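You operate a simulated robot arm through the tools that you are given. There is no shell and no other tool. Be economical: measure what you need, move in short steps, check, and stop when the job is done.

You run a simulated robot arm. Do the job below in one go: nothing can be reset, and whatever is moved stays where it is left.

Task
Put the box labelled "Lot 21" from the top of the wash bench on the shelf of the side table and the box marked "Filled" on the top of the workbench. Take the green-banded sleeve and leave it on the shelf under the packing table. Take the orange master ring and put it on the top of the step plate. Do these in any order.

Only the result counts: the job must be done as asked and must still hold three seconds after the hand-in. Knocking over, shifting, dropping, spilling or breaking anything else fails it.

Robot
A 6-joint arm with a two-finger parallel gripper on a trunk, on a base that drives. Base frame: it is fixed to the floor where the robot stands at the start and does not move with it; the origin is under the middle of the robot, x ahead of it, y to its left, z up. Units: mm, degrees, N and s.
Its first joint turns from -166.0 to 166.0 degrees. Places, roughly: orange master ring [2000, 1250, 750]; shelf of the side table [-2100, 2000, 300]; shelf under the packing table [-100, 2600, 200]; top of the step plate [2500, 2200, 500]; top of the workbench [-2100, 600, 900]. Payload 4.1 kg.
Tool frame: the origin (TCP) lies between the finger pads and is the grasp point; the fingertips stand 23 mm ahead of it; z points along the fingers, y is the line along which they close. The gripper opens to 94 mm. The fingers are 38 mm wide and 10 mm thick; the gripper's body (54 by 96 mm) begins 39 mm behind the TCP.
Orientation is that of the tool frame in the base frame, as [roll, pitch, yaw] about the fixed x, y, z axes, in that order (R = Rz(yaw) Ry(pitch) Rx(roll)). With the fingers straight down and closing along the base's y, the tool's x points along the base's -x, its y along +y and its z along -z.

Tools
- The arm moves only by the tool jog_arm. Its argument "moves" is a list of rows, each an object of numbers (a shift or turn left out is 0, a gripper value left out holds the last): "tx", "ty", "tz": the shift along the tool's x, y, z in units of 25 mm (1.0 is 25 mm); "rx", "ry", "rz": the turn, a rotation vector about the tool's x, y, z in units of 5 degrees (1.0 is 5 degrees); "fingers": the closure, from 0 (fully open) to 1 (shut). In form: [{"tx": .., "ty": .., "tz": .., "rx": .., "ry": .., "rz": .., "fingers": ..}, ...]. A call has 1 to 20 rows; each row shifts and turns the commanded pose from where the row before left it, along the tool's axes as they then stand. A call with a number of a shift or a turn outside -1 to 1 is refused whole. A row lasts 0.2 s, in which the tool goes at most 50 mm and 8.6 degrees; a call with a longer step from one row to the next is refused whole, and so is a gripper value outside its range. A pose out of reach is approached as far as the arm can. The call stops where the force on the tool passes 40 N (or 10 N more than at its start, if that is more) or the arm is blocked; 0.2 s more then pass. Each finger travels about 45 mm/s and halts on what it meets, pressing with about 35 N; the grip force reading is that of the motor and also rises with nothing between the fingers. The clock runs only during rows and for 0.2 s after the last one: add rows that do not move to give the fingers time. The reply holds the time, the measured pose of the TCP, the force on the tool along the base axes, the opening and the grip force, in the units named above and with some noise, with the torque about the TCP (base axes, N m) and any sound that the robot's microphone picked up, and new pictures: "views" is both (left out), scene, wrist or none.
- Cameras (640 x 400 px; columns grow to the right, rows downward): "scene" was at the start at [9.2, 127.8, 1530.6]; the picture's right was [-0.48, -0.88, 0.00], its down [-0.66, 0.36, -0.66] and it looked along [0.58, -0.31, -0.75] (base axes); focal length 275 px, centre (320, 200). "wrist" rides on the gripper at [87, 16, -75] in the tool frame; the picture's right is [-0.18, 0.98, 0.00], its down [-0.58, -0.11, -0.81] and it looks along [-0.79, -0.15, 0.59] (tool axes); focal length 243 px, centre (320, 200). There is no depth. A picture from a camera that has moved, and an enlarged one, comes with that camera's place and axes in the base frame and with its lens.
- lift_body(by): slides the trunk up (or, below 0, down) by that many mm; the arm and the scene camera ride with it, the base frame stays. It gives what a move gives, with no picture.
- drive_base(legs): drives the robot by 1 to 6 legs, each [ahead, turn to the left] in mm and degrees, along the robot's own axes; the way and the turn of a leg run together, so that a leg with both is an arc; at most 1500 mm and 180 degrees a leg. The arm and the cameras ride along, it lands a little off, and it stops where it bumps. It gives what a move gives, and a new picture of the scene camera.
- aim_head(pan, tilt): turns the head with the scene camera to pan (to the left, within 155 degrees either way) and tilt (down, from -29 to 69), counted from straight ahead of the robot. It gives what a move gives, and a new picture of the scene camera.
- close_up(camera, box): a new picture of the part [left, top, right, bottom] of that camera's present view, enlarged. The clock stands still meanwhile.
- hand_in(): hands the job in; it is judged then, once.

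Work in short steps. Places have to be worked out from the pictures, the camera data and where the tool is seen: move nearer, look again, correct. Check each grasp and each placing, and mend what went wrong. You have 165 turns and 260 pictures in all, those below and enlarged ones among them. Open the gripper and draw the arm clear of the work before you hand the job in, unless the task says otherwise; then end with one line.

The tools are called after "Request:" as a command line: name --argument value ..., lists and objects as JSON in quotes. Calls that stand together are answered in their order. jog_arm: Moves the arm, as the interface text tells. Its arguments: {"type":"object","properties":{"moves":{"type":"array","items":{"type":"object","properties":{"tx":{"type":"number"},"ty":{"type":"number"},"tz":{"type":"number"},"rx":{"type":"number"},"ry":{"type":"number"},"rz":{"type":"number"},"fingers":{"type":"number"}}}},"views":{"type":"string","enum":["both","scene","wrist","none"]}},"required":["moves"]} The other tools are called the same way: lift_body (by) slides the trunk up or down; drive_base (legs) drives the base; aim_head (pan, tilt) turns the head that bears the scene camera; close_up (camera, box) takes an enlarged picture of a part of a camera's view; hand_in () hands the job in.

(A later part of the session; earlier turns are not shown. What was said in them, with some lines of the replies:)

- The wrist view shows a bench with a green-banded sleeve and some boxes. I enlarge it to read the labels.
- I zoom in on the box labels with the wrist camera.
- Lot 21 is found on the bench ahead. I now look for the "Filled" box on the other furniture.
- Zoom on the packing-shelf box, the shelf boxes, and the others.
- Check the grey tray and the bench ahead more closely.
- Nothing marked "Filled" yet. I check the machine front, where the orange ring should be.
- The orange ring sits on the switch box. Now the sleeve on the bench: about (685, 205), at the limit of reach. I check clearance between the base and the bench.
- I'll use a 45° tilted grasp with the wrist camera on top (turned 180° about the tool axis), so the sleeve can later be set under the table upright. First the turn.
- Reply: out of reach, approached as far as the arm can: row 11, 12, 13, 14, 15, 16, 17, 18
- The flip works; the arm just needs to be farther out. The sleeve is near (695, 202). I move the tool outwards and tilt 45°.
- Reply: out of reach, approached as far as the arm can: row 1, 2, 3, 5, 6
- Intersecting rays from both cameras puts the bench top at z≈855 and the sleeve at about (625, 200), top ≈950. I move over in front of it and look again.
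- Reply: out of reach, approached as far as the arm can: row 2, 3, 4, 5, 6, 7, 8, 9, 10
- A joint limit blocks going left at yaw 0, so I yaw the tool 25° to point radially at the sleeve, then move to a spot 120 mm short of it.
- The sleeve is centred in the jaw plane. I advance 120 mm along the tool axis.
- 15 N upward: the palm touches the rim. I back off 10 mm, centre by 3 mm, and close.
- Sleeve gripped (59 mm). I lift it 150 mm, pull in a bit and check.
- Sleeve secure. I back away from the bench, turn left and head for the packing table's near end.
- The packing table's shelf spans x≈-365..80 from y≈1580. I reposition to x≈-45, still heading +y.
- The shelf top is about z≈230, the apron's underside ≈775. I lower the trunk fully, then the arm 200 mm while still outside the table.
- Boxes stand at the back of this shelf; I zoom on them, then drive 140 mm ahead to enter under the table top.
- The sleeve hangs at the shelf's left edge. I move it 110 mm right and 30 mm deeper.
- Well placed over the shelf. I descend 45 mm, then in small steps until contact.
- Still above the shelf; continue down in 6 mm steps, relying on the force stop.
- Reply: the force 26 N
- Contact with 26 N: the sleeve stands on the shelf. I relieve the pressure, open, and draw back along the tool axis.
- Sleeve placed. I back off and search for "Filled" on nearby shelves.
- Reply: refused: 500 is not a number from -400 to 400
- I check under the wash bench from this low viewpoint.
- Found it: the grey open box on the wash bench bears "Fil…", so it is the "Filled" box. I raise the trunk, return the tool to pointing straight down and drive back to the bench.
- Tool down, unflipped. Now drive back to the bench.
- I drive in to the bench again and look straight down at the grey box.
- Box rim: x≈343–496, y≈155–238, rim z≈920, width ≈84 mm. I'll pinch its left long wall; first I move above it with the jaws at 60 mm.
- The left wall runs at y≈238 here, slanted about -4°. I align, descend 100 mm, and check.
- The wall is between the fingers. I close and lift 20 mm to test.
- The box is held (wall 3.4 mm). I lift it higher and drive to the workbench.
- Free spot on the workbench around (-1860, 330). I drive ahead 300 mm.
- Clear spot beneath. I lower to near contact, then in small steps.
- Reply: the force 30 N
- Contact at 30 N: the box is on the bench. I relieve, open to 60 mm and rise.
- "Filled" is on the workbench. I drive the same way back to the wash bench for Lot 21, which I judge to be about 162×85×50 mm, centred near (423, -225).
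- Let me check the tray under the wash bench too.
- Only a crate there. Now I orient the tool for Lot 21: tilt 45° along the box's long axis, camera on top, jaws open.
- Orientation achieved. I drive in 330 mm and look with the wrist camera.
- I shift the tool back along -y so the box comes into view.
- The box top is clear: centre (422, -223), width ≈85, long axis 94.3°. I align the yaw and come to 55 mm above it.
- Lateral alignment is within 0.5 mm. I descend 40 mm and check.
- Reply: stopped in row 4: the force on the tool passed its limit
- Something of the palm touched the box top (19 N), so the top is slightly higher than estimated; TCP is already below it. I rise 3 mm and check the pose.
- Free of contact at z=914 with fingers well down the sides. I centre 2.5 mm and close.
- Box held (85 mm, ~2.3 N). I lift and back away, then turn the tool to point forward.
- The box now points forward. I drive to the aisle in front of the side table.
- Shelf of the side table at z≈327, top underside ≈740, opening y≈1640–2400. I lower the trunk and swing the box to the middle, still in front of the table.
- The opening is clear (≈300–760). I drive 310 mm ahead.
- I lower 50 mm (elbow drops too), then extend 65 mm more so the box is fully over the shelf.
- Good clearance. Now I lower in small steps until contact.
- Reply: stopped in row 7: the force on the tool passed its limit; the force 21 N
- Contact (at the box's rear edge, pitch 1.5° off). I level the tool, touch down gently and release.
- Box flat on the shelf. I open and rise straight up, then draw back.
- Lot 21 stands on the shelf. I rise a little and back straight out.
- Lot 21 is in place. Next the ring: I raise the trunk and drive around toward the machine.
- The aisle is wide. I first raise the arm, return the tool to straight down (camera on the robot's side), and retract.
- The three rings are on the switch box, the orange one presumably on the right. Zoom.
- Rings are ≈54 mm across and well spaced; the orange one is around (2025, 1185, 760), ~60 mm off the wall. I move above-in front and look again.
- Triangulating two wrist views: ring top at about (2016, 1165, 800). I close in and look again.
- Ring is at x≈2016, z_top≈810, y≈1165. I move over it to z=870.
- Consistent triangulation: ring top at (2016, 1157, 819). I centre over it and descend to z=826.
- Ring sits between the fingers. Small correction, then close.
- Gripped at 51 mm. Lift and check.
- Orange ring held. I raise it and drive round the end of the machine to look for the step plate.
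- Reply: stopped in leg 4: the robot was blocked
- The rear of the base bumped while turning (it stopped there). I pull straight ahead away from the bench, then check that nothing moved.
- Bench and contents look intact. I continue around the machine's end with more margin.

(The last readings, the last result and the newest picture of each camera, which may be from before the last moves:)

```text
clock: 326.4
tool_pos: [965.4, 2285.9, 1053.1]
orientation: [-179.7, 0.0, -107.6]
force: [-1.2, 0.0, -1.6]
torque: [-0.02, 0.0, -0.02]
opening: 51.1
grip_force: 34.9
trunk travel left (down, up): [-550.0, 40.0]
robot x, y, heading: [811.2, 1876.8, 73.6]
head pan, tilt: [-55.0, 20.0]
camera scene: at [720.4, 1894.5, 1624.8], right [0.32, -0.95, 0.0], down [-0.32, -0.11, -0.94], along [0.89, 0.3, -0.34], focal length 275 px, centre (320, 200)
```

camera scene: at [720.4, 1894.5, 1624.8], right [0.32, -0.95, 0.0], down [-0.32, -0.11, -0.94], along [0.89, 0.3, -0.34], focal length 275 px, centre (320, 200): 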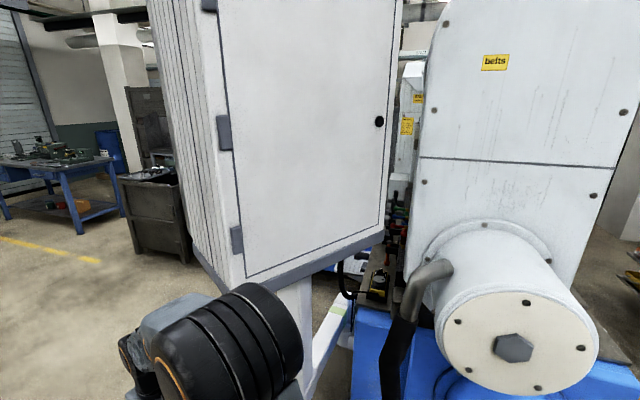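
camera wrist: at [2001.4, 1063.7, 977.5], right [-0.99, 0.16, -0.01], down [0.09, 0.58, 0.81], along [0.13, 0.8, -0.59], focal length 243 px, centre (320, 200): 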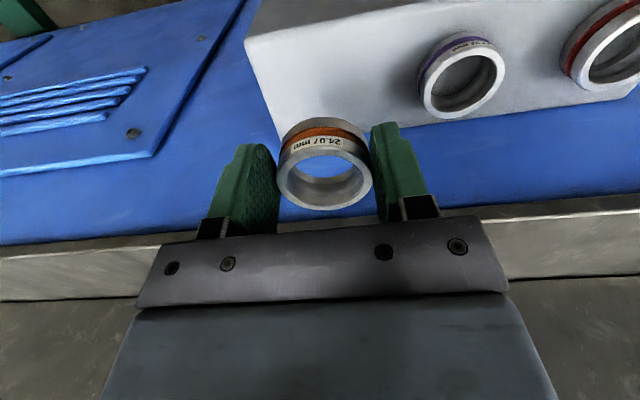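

A control cabinet stands off the machine's end near (1400–2000, 2000–2450). I keep clear of it, go north along x≈750 and look back.

Request:
drive_base --legs '[[0, 20], [1150, 0]]'

Request:
aim_head --pan -105 --tilt 20

```text
clock: 333.3
tool_pos: [741.0, 3453.1, 1052.2]
orientation: [-179.6, 0.1, -87.5]
force: [-0.2, -0.1, -1.7]
torque: [-0.01, -0.05, -0.01]
opening: 51.1
grip_force: 34.4
trunk travel left (down, up): [-550.0, 40.0]
robot x, y, heading: [731.6, 3016.6, 93.5]
head pan, tilt: [-55.0, 20.0]
camera scene: at [645.6, 3000.2, 1624.8], right [0.63, -0.78, 0.0], down [-0.27, -0.21, -0.94], along [0.73, 0.59, -0.34], focal length 275 px, centre (320, 200)
```

scene: 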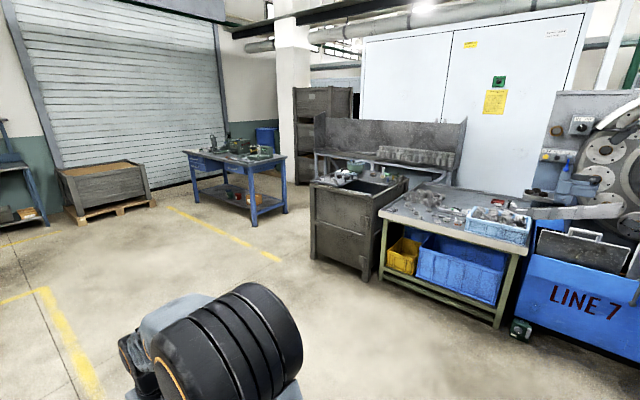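

```text
clock: 334.4
tool_pos: [741.2, 3452.7, 1053.5]
orientation: [-179.6, 0.1, -87.6]
force: [-0.3, 0.2, -0.8]
torque: [0.0, 0.03, -0.03]
opening: 51.1
grip_force: 34.6
trunk travel left (down, up): [-550.0, 40.0]
robot x, y, heading: [735.4, 3012.5, 93.6]
head pan, tilt: [-105.0, 20.0]
camera scene: at [664.4, 2923.6, 1624.9], right [-0.19, -0.98, 0.0], down [-0.34, 0.07, -0.94], along [0.92, -0.18, -0.34], focal length 275 px, centre (320, 200)
```

scene: 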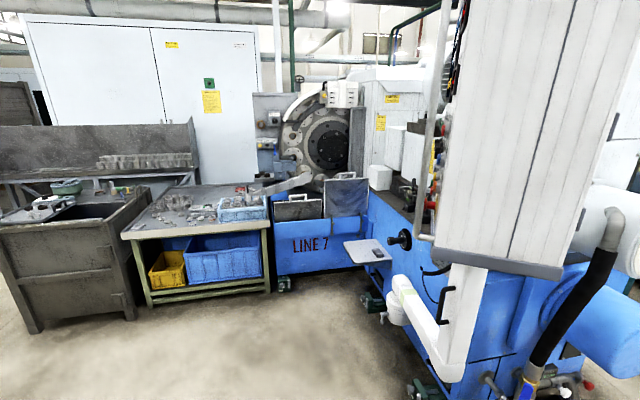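

The step plate is at px (368,250). Zoom.

Request:
close_up --camera "scene" --box '[300, 170, 460, 330]'

```text
2.50 times, centred on (380, 250) of scene
camera zoom: at [664.4, 2923.6, 1624.9], right [-0.19, -0.98, 0.0], down [-0.34, 0.07, -0.94], along [0.92, -0.18, -0.34], focal length 688 px, centre (170, 75)
```

zoom: 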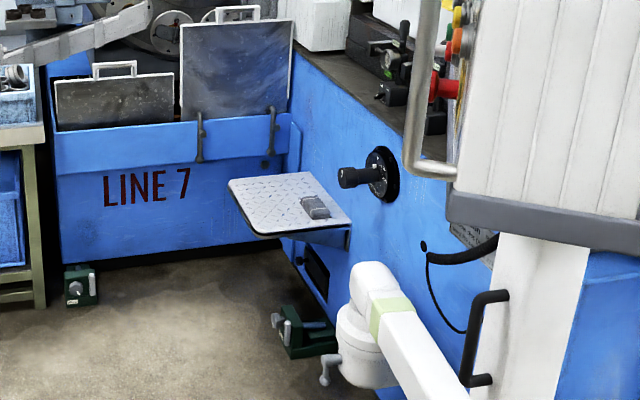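

The step plate spans x≈2305–2640, y≈2035–2340 with a small block near (2420, 2120); the free target is about (2520, 2250). I drive there along y≈3000.

Request:
drive_base --legs '[[0, -93.6], [1310, 0], [0, -58]]'

Request:
aim_head --pan 0 --tilt 40

```text
clock: 347.6
tool_pos: [2248.2, 2627.6, 1052.9]
orientation: [-179.6, 0.1, 120.4]
force: [0.0, 0.3, -1.4]
torque: [0.05, -0.01, -0.01]
opening: 51.3
grip_force: 35.6
trunk travel left (down, up): [-550.0, 40.0]
robot x, y, heading: [2047.9, 3015.1, -58.1]
head pan, tilt: [-105.0, 20.0]
camera scene: at [2069.8, 3125.7, 1624.9], right [-0.29, 0.96, 0.0], down [0.33, 0.1, -0.94], along [-0.9, -0.27, -0.34], focal length 275 px, centre (320, 200)
```

scene: 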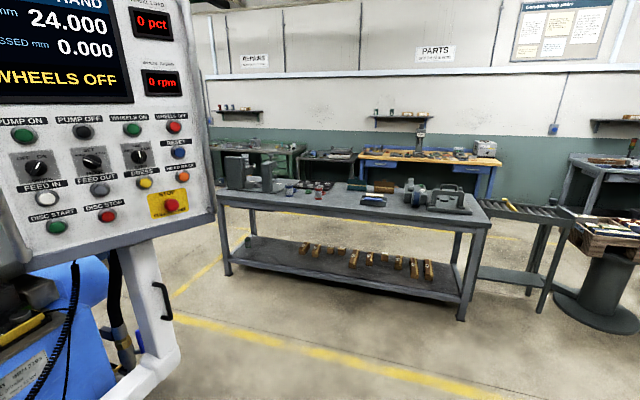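

```text
clock: 349.4
tool_pos: [2247.5, 2626.3, 1053.2]
orientation: [-179.6, 0.1, 120.3]
force: [-0.8, -0.2, -1.6]
torque: [0.04, 0.02, 0.02]
opening: 51.2
grip_force: 35.3
trunk travel left (down, up): [-550.0, 40.0]
robot x, y, heading: [2048.5, 3018.8, -58.3]
head pan, tilt: [0.0, 40.0]
camera scene: at [2203.8, 3080.4, 1593.4], right [-0.85, -0.53, 0.0], down [-0.34, 0.55, -0.77], along [0.4, -0.65, -0.64], focal length 275 px, centre (320, 200)
```

scene: 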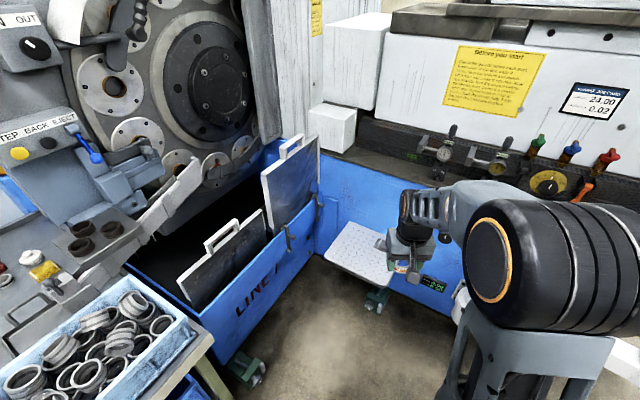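

Request:
close_up --camera "scene" --box '[290, 190, 450, 310]'

```text
3.33 times, centred on (370, 250) of scene
camera zoom: at [2203.8, 3080.4, 1593.4], right [-0.85, -0.53, 0.0], down [-0.34, 0.55, -0.77], along [0.4, -0.65, -0.64], focal length 918 px, centre (153, 33)
```

zoom: 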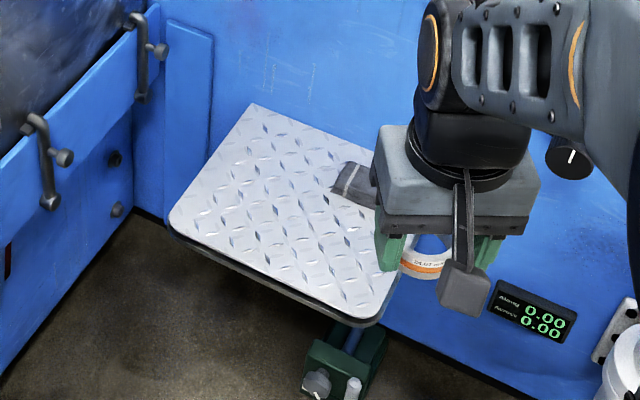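

Plate confirmed: x 2320–2640, y 2035–2340. Target (2490, 2265). I drive 250 mm nearer and lower the trunk.

Request:
drive_base --legs '[[250, 0]]'

Request:
lift_body --by -350

Request:
aim_head --pan 0 --tilt 45

```text
clock: 351.2
tool_pos: [2379.5, 2415.5, 1053.0]
orientation: [-179.5, -0.1, 120.5]
force: [-0.9, 0.3, -1.3]
torque: [0.02, 0.03, 0.02]
opening: 51.0
grip_force: 35.0
trunk travel left (down, up): [-550.0, 40.0]
robot x, y, heading: [2180.3, 2805.1, -58.1]
head pan, tilt: [0.0, 40.0]
camera scene: at [2335.5, 2868.1, 1593.4], right [-0.85, -0.53, 0.0], down [-0.34, 0.55, -0.77], along [0.4, -0.65, -0.64], focal length 275 px, centre (320, 200)
```

scene: 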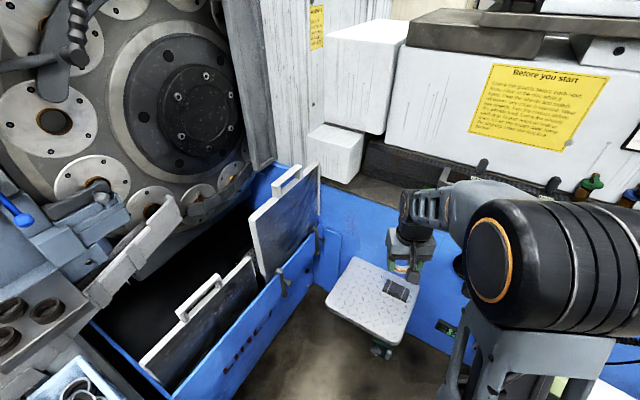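

```text
clock: 354.6
tool_pos: [2380.5, 2414.9, 701.5]
orientation: [-179.7, 0.1, 120.6]
force: [-0.4, -0.2, -0.9]
torque: [0.03, 0.05, -0.02]
opening: 51.2
grip_force: 34.9
trunk travel left (down, up): [-200.0, 390.0]
robot x, y, heading: [2178.9, 2800.8, -58.2]
head pan, tilt: [0.0, 40.0]
```

```text
clock: 355.3
tool_pos: [2380.4, 2414.9, 703.5]
orientation: [-179.5, 0.1, 120.5]
force: [0.2, 0.4, -1.7]
torque: [0.0, 0.01, 0.01]
opening: 51.3
grip_force: 34.9
trunk travel left (down, up): [-200.0, 390.0]
robot x, y, heading: [2181.6, 2803.4, -57.9]
head pan, tilt: [0.0, 45.0]
camera scene: at [2333.2, 2871.8, 1236.2], right [-0.85, -0.53, 0.0], down [-0.37, 0.6, -0.71], along [0.37, -0.6, -0.71], focal length 275 px, centre (320, 200)
```

scene: 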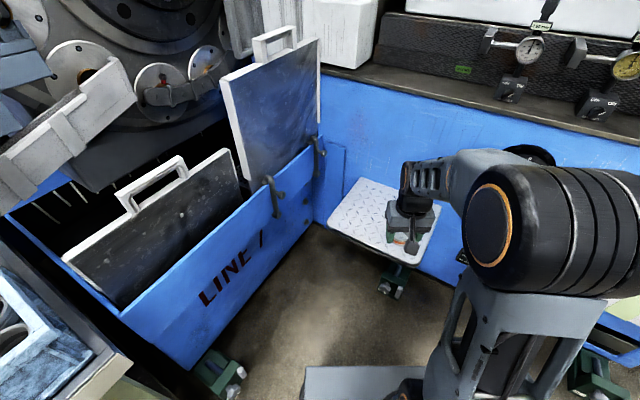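

I extend over the target and lower to z≈620.

Request:
jog_arm --moves '[{"tx": -0.925, "ty": 0.094, "tz": 0.4}, {"tx": -0.925, "ty": 0.094, "tz": 0.4}, {"tx": -0.925, "ty": 0.094, "tz": 0.4}, {"tx": -0.925, "ty": 0.094, "tz": 0.4}, {"tx": -0.925, "ty": 0.094, "tz": 0.4}, {"tx": -0.925, "ty": 0.094, "tz": 0.4}, {"tx": -0.925, "ty": 0.094, "tz": 0.4}, {"tx": -0.925, "ty": 0.094, "tz": 0.4}]' --views "both"

Request:
close_up --camera "scene" --box '[300, 150, 460, 300]'

```text
clock: 357.1
tool_pos: [2488.1, 2265.8, 622.9]
orientation: [-179.6, 0.1, 120.5]
force: [0.0, -0.1, -1.9]
torque: [0.0, -0.02, 0.0]
opening: 51.3
grip_force: 34.9
trunk travel left (down, up): [-200.0, 390.0]
robot x, y, heading: [2178.5, 2803.3, -58.5]
head pan, tilt: [0.0, 45.0]
camera scene: at [2333.1, 2871.9, 1236.2], right [-0.85, -0.53, 0.0], down [-0.37, 0.6, -0.71], along [0.37, -0.6, -0.71], focal length 275 px, centre (320, 200)
camera wrist: at [2460.5, 2346.6, 696.5], right [0.94, 0.34, -0.01], down [0.21, -0.55, 0.81], along [0.27, -0.76, -0.59], focal length 243 px, centre (320, 200)
```

scene: 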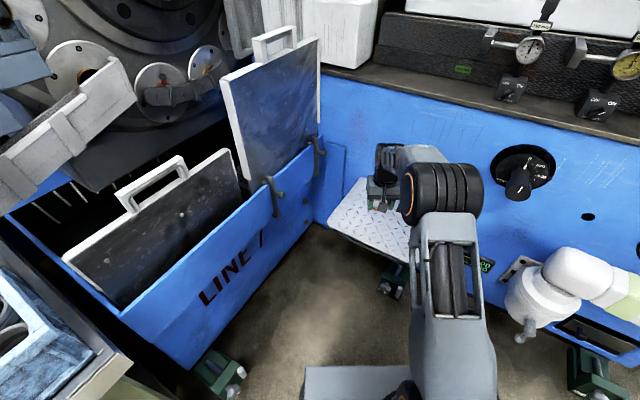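
wrist: 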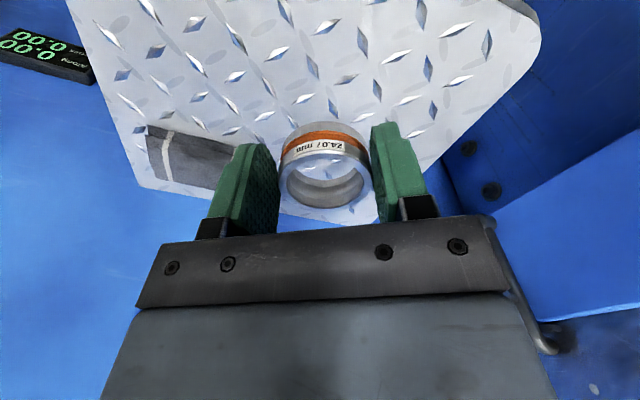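

```text
2.67 times, centred on (380, 225) of scene
camera zoom: at [2333.1, 2871.9, 1236.2], right [-0.85, -0.53, 0.0], down [-0.37, 0.6, -0.71], along [0.37, -0.6, -0.71], focal length 734 px, centre (160, 133)
```

zoom: 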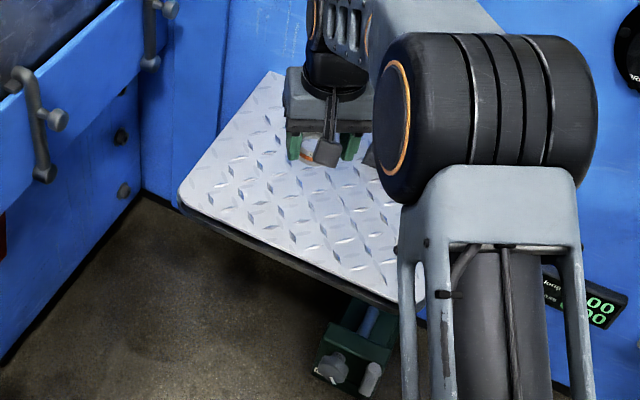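

Good spot, clear of the block. I lower to near contact, then in 4 mm steps.

Request:
jog_arm --moves '[{"tz": 0.8}, {"tz": 0.8}, {"tz": 0.6}, {"tz": 0.16}, {"tz": 0.16}, {"tz": 0.16}, {"tz": 0.16}]' --views "wrist"

```text
clock: 358.7
tool_pos: [2489.9, 2265.2, 551.6]
orientation: [-179.5, 0.0, 120.4]
force: [0.0, 0.7, -1.9]
torque: [-0.01, 0.03, -0.01]
opening: 51.0
grip_force: 35.0
trunk travel left (down, up): [-200.0, 390.0]
robot x, y, heading: [2179.8, 2804.7, -58.3]
head pan, tilt: [0.0, 45.0]
camera wrist: at [2460.5, 2346.4, 625.7], right [0.94, 0.34, -0.01], down [0.21, -0.55, 0.81], along [0.27, -0.76, -0.59], focal length 243 px, centre (320, 200)
```

wrist: 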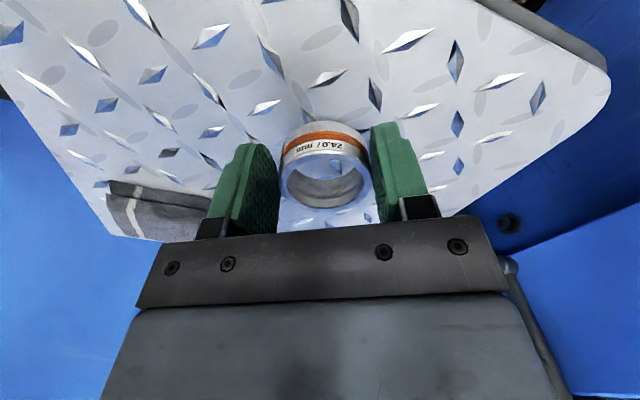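

Request:
jog_arm --moves '[{"tz": 0.12}, {"tz": 0.12}, {"tz": 0.12}, {"tz": 0.12}, {"tz": 0.12}, {"tz": 0.12}, {"tz": 0.12}]' --views "wrist"

```text
clock: 360.3
tool_pos: [2488.6, 2265.1, 533.7]
orientation: [-179.7, 0.3, 120.5]
force: [-2.9, 2.5, 14.4]
torque: [0.3, -0.16, 0.08]
opening: 51.1
grip_force: 34.5
trunk travel left (down, up): [-200.0, 390.0]
robot x, y, heading: [2177.3, 2802.8, -58.2]
head pan, tilt: [0.0, 45.0]
camera wrist: at [2460.2, 2346.1, 607.1], right [0.94, 0.34, -0.01], down [0.2, -0.55, 0.81], along [0.27, -0.76, -0.59], focal length 243 px, centre (320, 200)
```

wrist: 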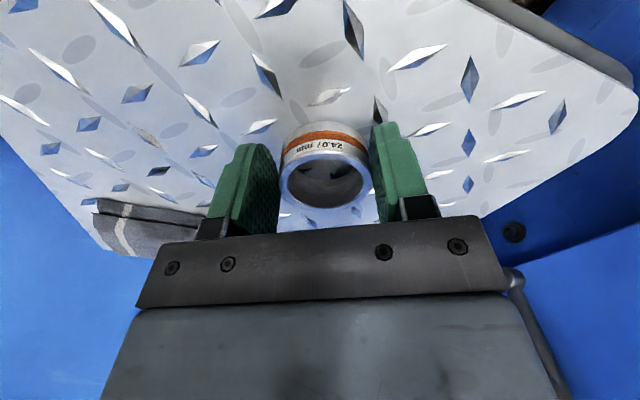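

Contact (14 N). I relieve slightly, open, and rise.

Request:
jog_arm --moves '[{"tz": -0.05}, {"fingers": 0.3}, {"fingers": 0.2}, {"fingers": 0.2}, {}, {"tz": -0.3}, {"tz": -0.6}, {"tz": -1}, {"tz": -1}, {"tz": -1}]' --views "both"

Request:
close_up --camera "scene" --box '[300, 150, 460, 300]'

```text
clock: 362.5
tool_pos: [2489.9, 2265.9, 630.2]
orientation: [-179.6, 0.0, 120.4]
force: [0.4, 0.0, -0.3]
torque: [0.03, 0.0, -0.02]
opening: 75.3
grip_force: 0.1
trunk travel left (down, up): [-200.0, 390.0]
robot x, y, heading: [2178.3, 2805.5, -58.3]
head pan, tilt: [0.0, 45.0]
camera scene: at [2333.3, 2871.7, 1236.1], right [-0.85, -0.53, 0.0], down [-0.37, 0.6, -0.71], along [0.37, -0.6, -0.71], focal length 275 px, centre (320, 200)
camera wrist: at [2460.9, 2345.9, 703.8], right [0.94, 0.34, -0.01], down [0.21, -0.55, 0.81], along [0.27, -0.76, -0.59], focal length 243 px, centre (320, 200)
```

scene: 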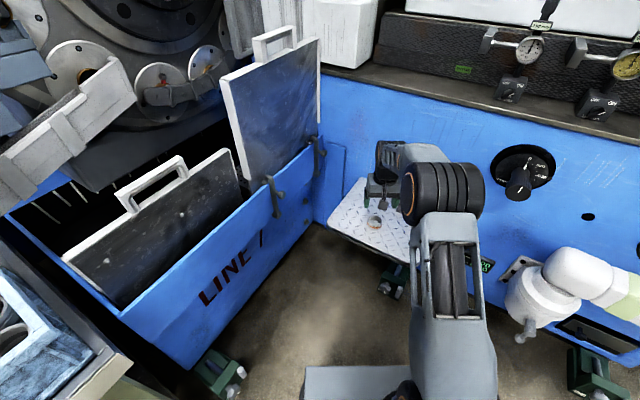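
wrist: 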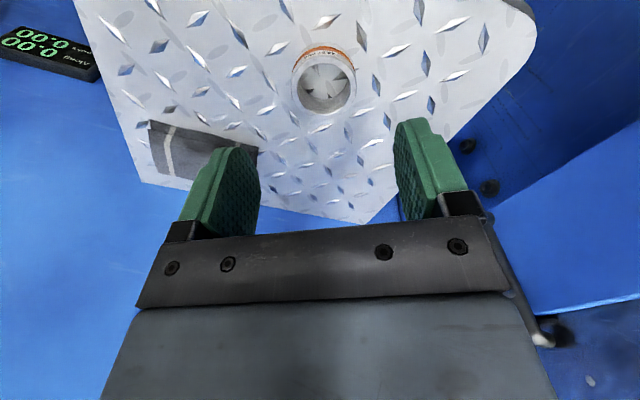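

```text
2.67 times, centred on (380, 225) of scene
camera zoom: at [2333.3, 2871.7, 1236.1], right [-0.85, -0.53, 0.0], down [-0.37, 0.6, -0.71], along [0.37, -0.6, -0.71], focal length 734 px, centre (160, 133)
```

zoom: 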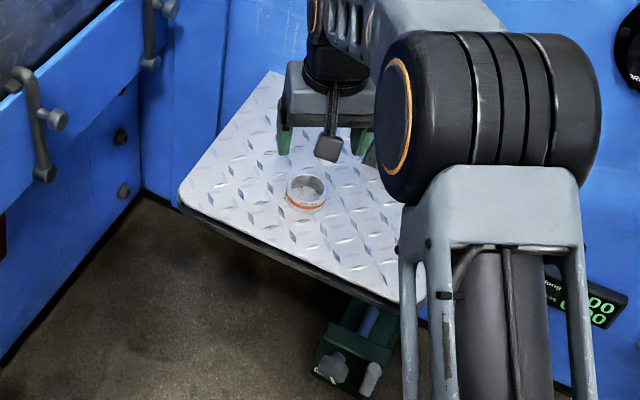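

The ring rests on the step plate. I raise, open fully and back away.

Request:
jog_arm --moves '[{"tz": -1, "fingers": 0}, {"tz": -1}, {"tz": -1}, {"tz": -1}, {"tz": -1}, {"tz": -1}, {"tx": 1}, {"tx": 1}, {"tx": 1}, {"tx": 1}, {"tx": 1}, {"tx": 1}, {"tx": 1}]' --views "none"

Request:
drive_base --legs '[[-250, 0]]'

Request:
close_up --camera "scene" --box '[300, 100, 460, 250]'

```text
clock: 365.3
tool_pos: [2403.7, 2418.2, 779.5]
orientation: [-179.7, 0.1, 120.5]
force: [-0.3, 0.2, -0.6]
torque: [0.06, 0.01, -0.03]
opening: 94.1
grip_force: 0.0
trunk travel left (down, up): [-200.0, 390.0]
robot x, y, heading: [2180.7, 2804.8, -58.4]
head pan, tilt: [0.0, 45.0]
```

```text
clock: 367.1
tool_pos: [2270.1, 2630.1, 779.3]
orientation: [-179.6, 0.1, 120.5]
force: [0.4, 0.8, -0.5]
torque: [0.02, -0.02, -0.02]
opening: 93.9
grip_force: 0.1
trunk travel left (down, up): [-200.0, 390.0]
robot x, y, heading: [2049.4, 3018.8, -58.2]
head pan, tilt: [0.0, 45.0]
camera scene: at [2200.9, 3084.9, 1236.2], right [-0.85, -0.53, 0.0], down [-0.37, 0.6, -0.71], along [0.37, -0.6, -0.71], focal length 275 px, centre (320, 200)
```

scene: 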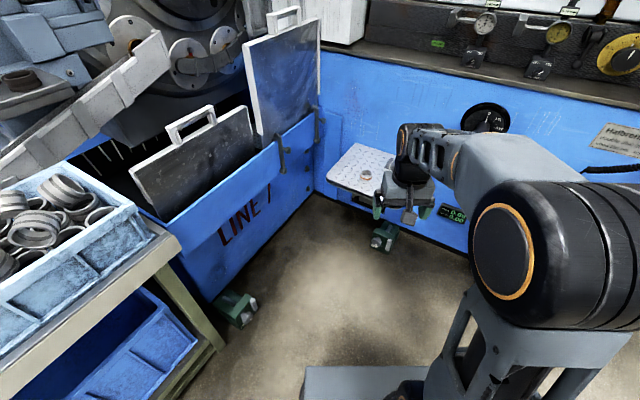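

```text
2.67 times, centred on (380, 175) of scene
camera zoom: at [2200.9, 3084.9, 1236.2], right [-0.85, -0.53, 0.0], down [-0.37, 0.6, -0.71], along [0.37, -0.6, -0.71], focal length 734 px, centre (160, 267)
```

zoom: 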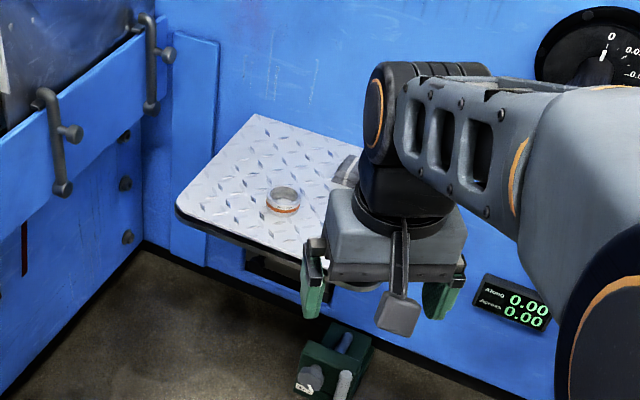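

Ring placed. I'd like to confirm the label on the grey box, so I drive back round for a look.

Request:
drive_base --legs '[[0, 58], [0, 180], [1250, 0], [0, 90], [1500, 0], [600, 0]]'

Request:
drive_base --legs '[[0, -90], [1300, 0], [0, 60], [1400, 0]]'

Request:
aim_head --pan -105 --tilt 20

```text
clock: 397.3
tool_pos: [794.8, 468.2, 779.9]
orientation: [-179.7, 0.2, 89.4]
force: [0.3, 0.2, -0.9]
torque: [-0.01, 0.0, 0.02]
opening: 94.3
grip_force: 0.1
trunk travel left (down, up): [-200.0, 390.0]
robot x, y, heading: [805.5, 913.8, -89.1]
head pan, tilt: [0.0, 45.0]
camera scene: at [972.4, 892.9, 1236.2], right [-1.0, -0.01, 0.0], down [-0.01, 0.71, -0.71], along [0.01, -0.71, -0.71], focal length 275 px, centre (320, 200)
```

scene: 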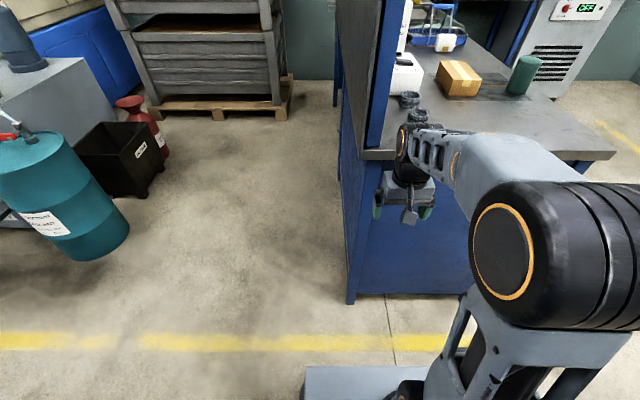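

```text
clock: 416.9
tool_pos: [-1479.6, -645.7, 779.1]
orientation: [-179.6, 0.2, 57.0]
force: [-0.3, -0.3, 0.5]
torque: [-0.03, -0.01, 0.0]
opening: 94.4
grip_force: 0.1
trunk travel left (down, up): [-200.0, 390.0]
robot x, y, heading: [-1237.0, -272.6, -121.9]
head pan, tilt: [0.0, 45.0]
camera scene: at [-1102.0, -381.0, 1236.2], right [-0.85, 0.52, 0.0], down [0.37, 0.6, -0.71], along [-0.37, -0.6, -0.71], focal length 275 px, centre (320, 200)
```

scene: 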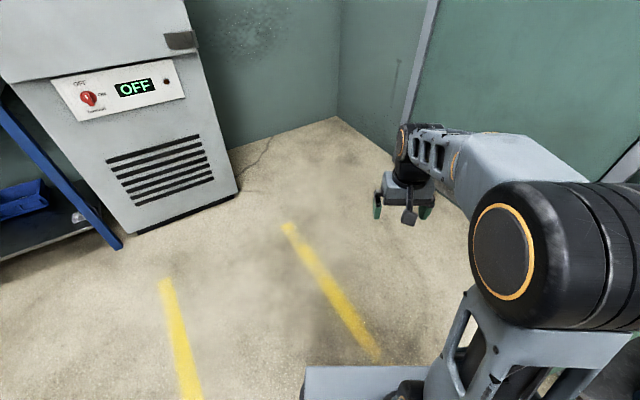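

```text
clock: 418.7
tool_pos: [-1480.7, -645.7, 778.8]
orientation: [-179.6, 0.0, 57.1]
force: [0.3, 0.4, 0.2]
torque: [0.0, -0.01, 0.0]
opening: 94.0
grip_force: 0.0
trunk travel left (down, up): [-200.0, 390.0]
robot x, y, heading: [-1229.4, -269.6, -121.4]
head pan, tilt: [-105.0, 20.0]
camera scene: at [-1123.5, -244.1, 1274.8], right [0.73, 0.69, 0.0], down [0.24, -0.25, -0.94], along [-0.65, 0.68, -0.34], focal length 275 px, centre (320, 200)
```

scene: 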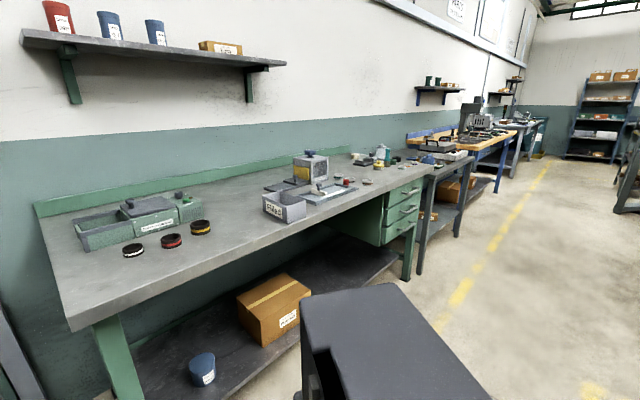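

Request:
close_up --camera "scene" --box '[240, 160, 320, 230]'

```text
5.71 times, centred on (280, 195) of scene
camera zoom: at [-1123.5, -244.1, 1274.8], right [0.73, 0.69, 0.0], down [0.24, -0.25, -0.94], along [-0.65, 0.68, -0.34], focal length 1573 px, centre (549, 229)
```

zoom: 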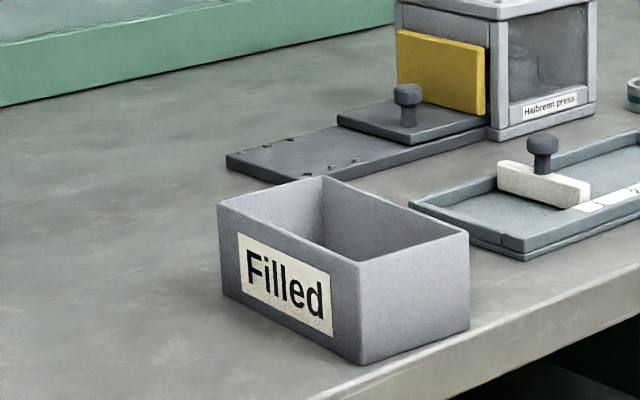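

The label reads "Filled" and the box sits flat on the workbench. All four items are placed, the gripper is open and the arm is clear, so I hand in.

Request:
hand_in

```text
The job is handed in.
```

All four items are placed and the job is handed in: Lot 21 on the side-table shelf, "Filled" on the workbench, the green-banded sleeve on the packing-table shelf, and the orange ring on the step plate. The base bumped once, apparently against the wash bench, while turning; nothing looked moved afterwards.
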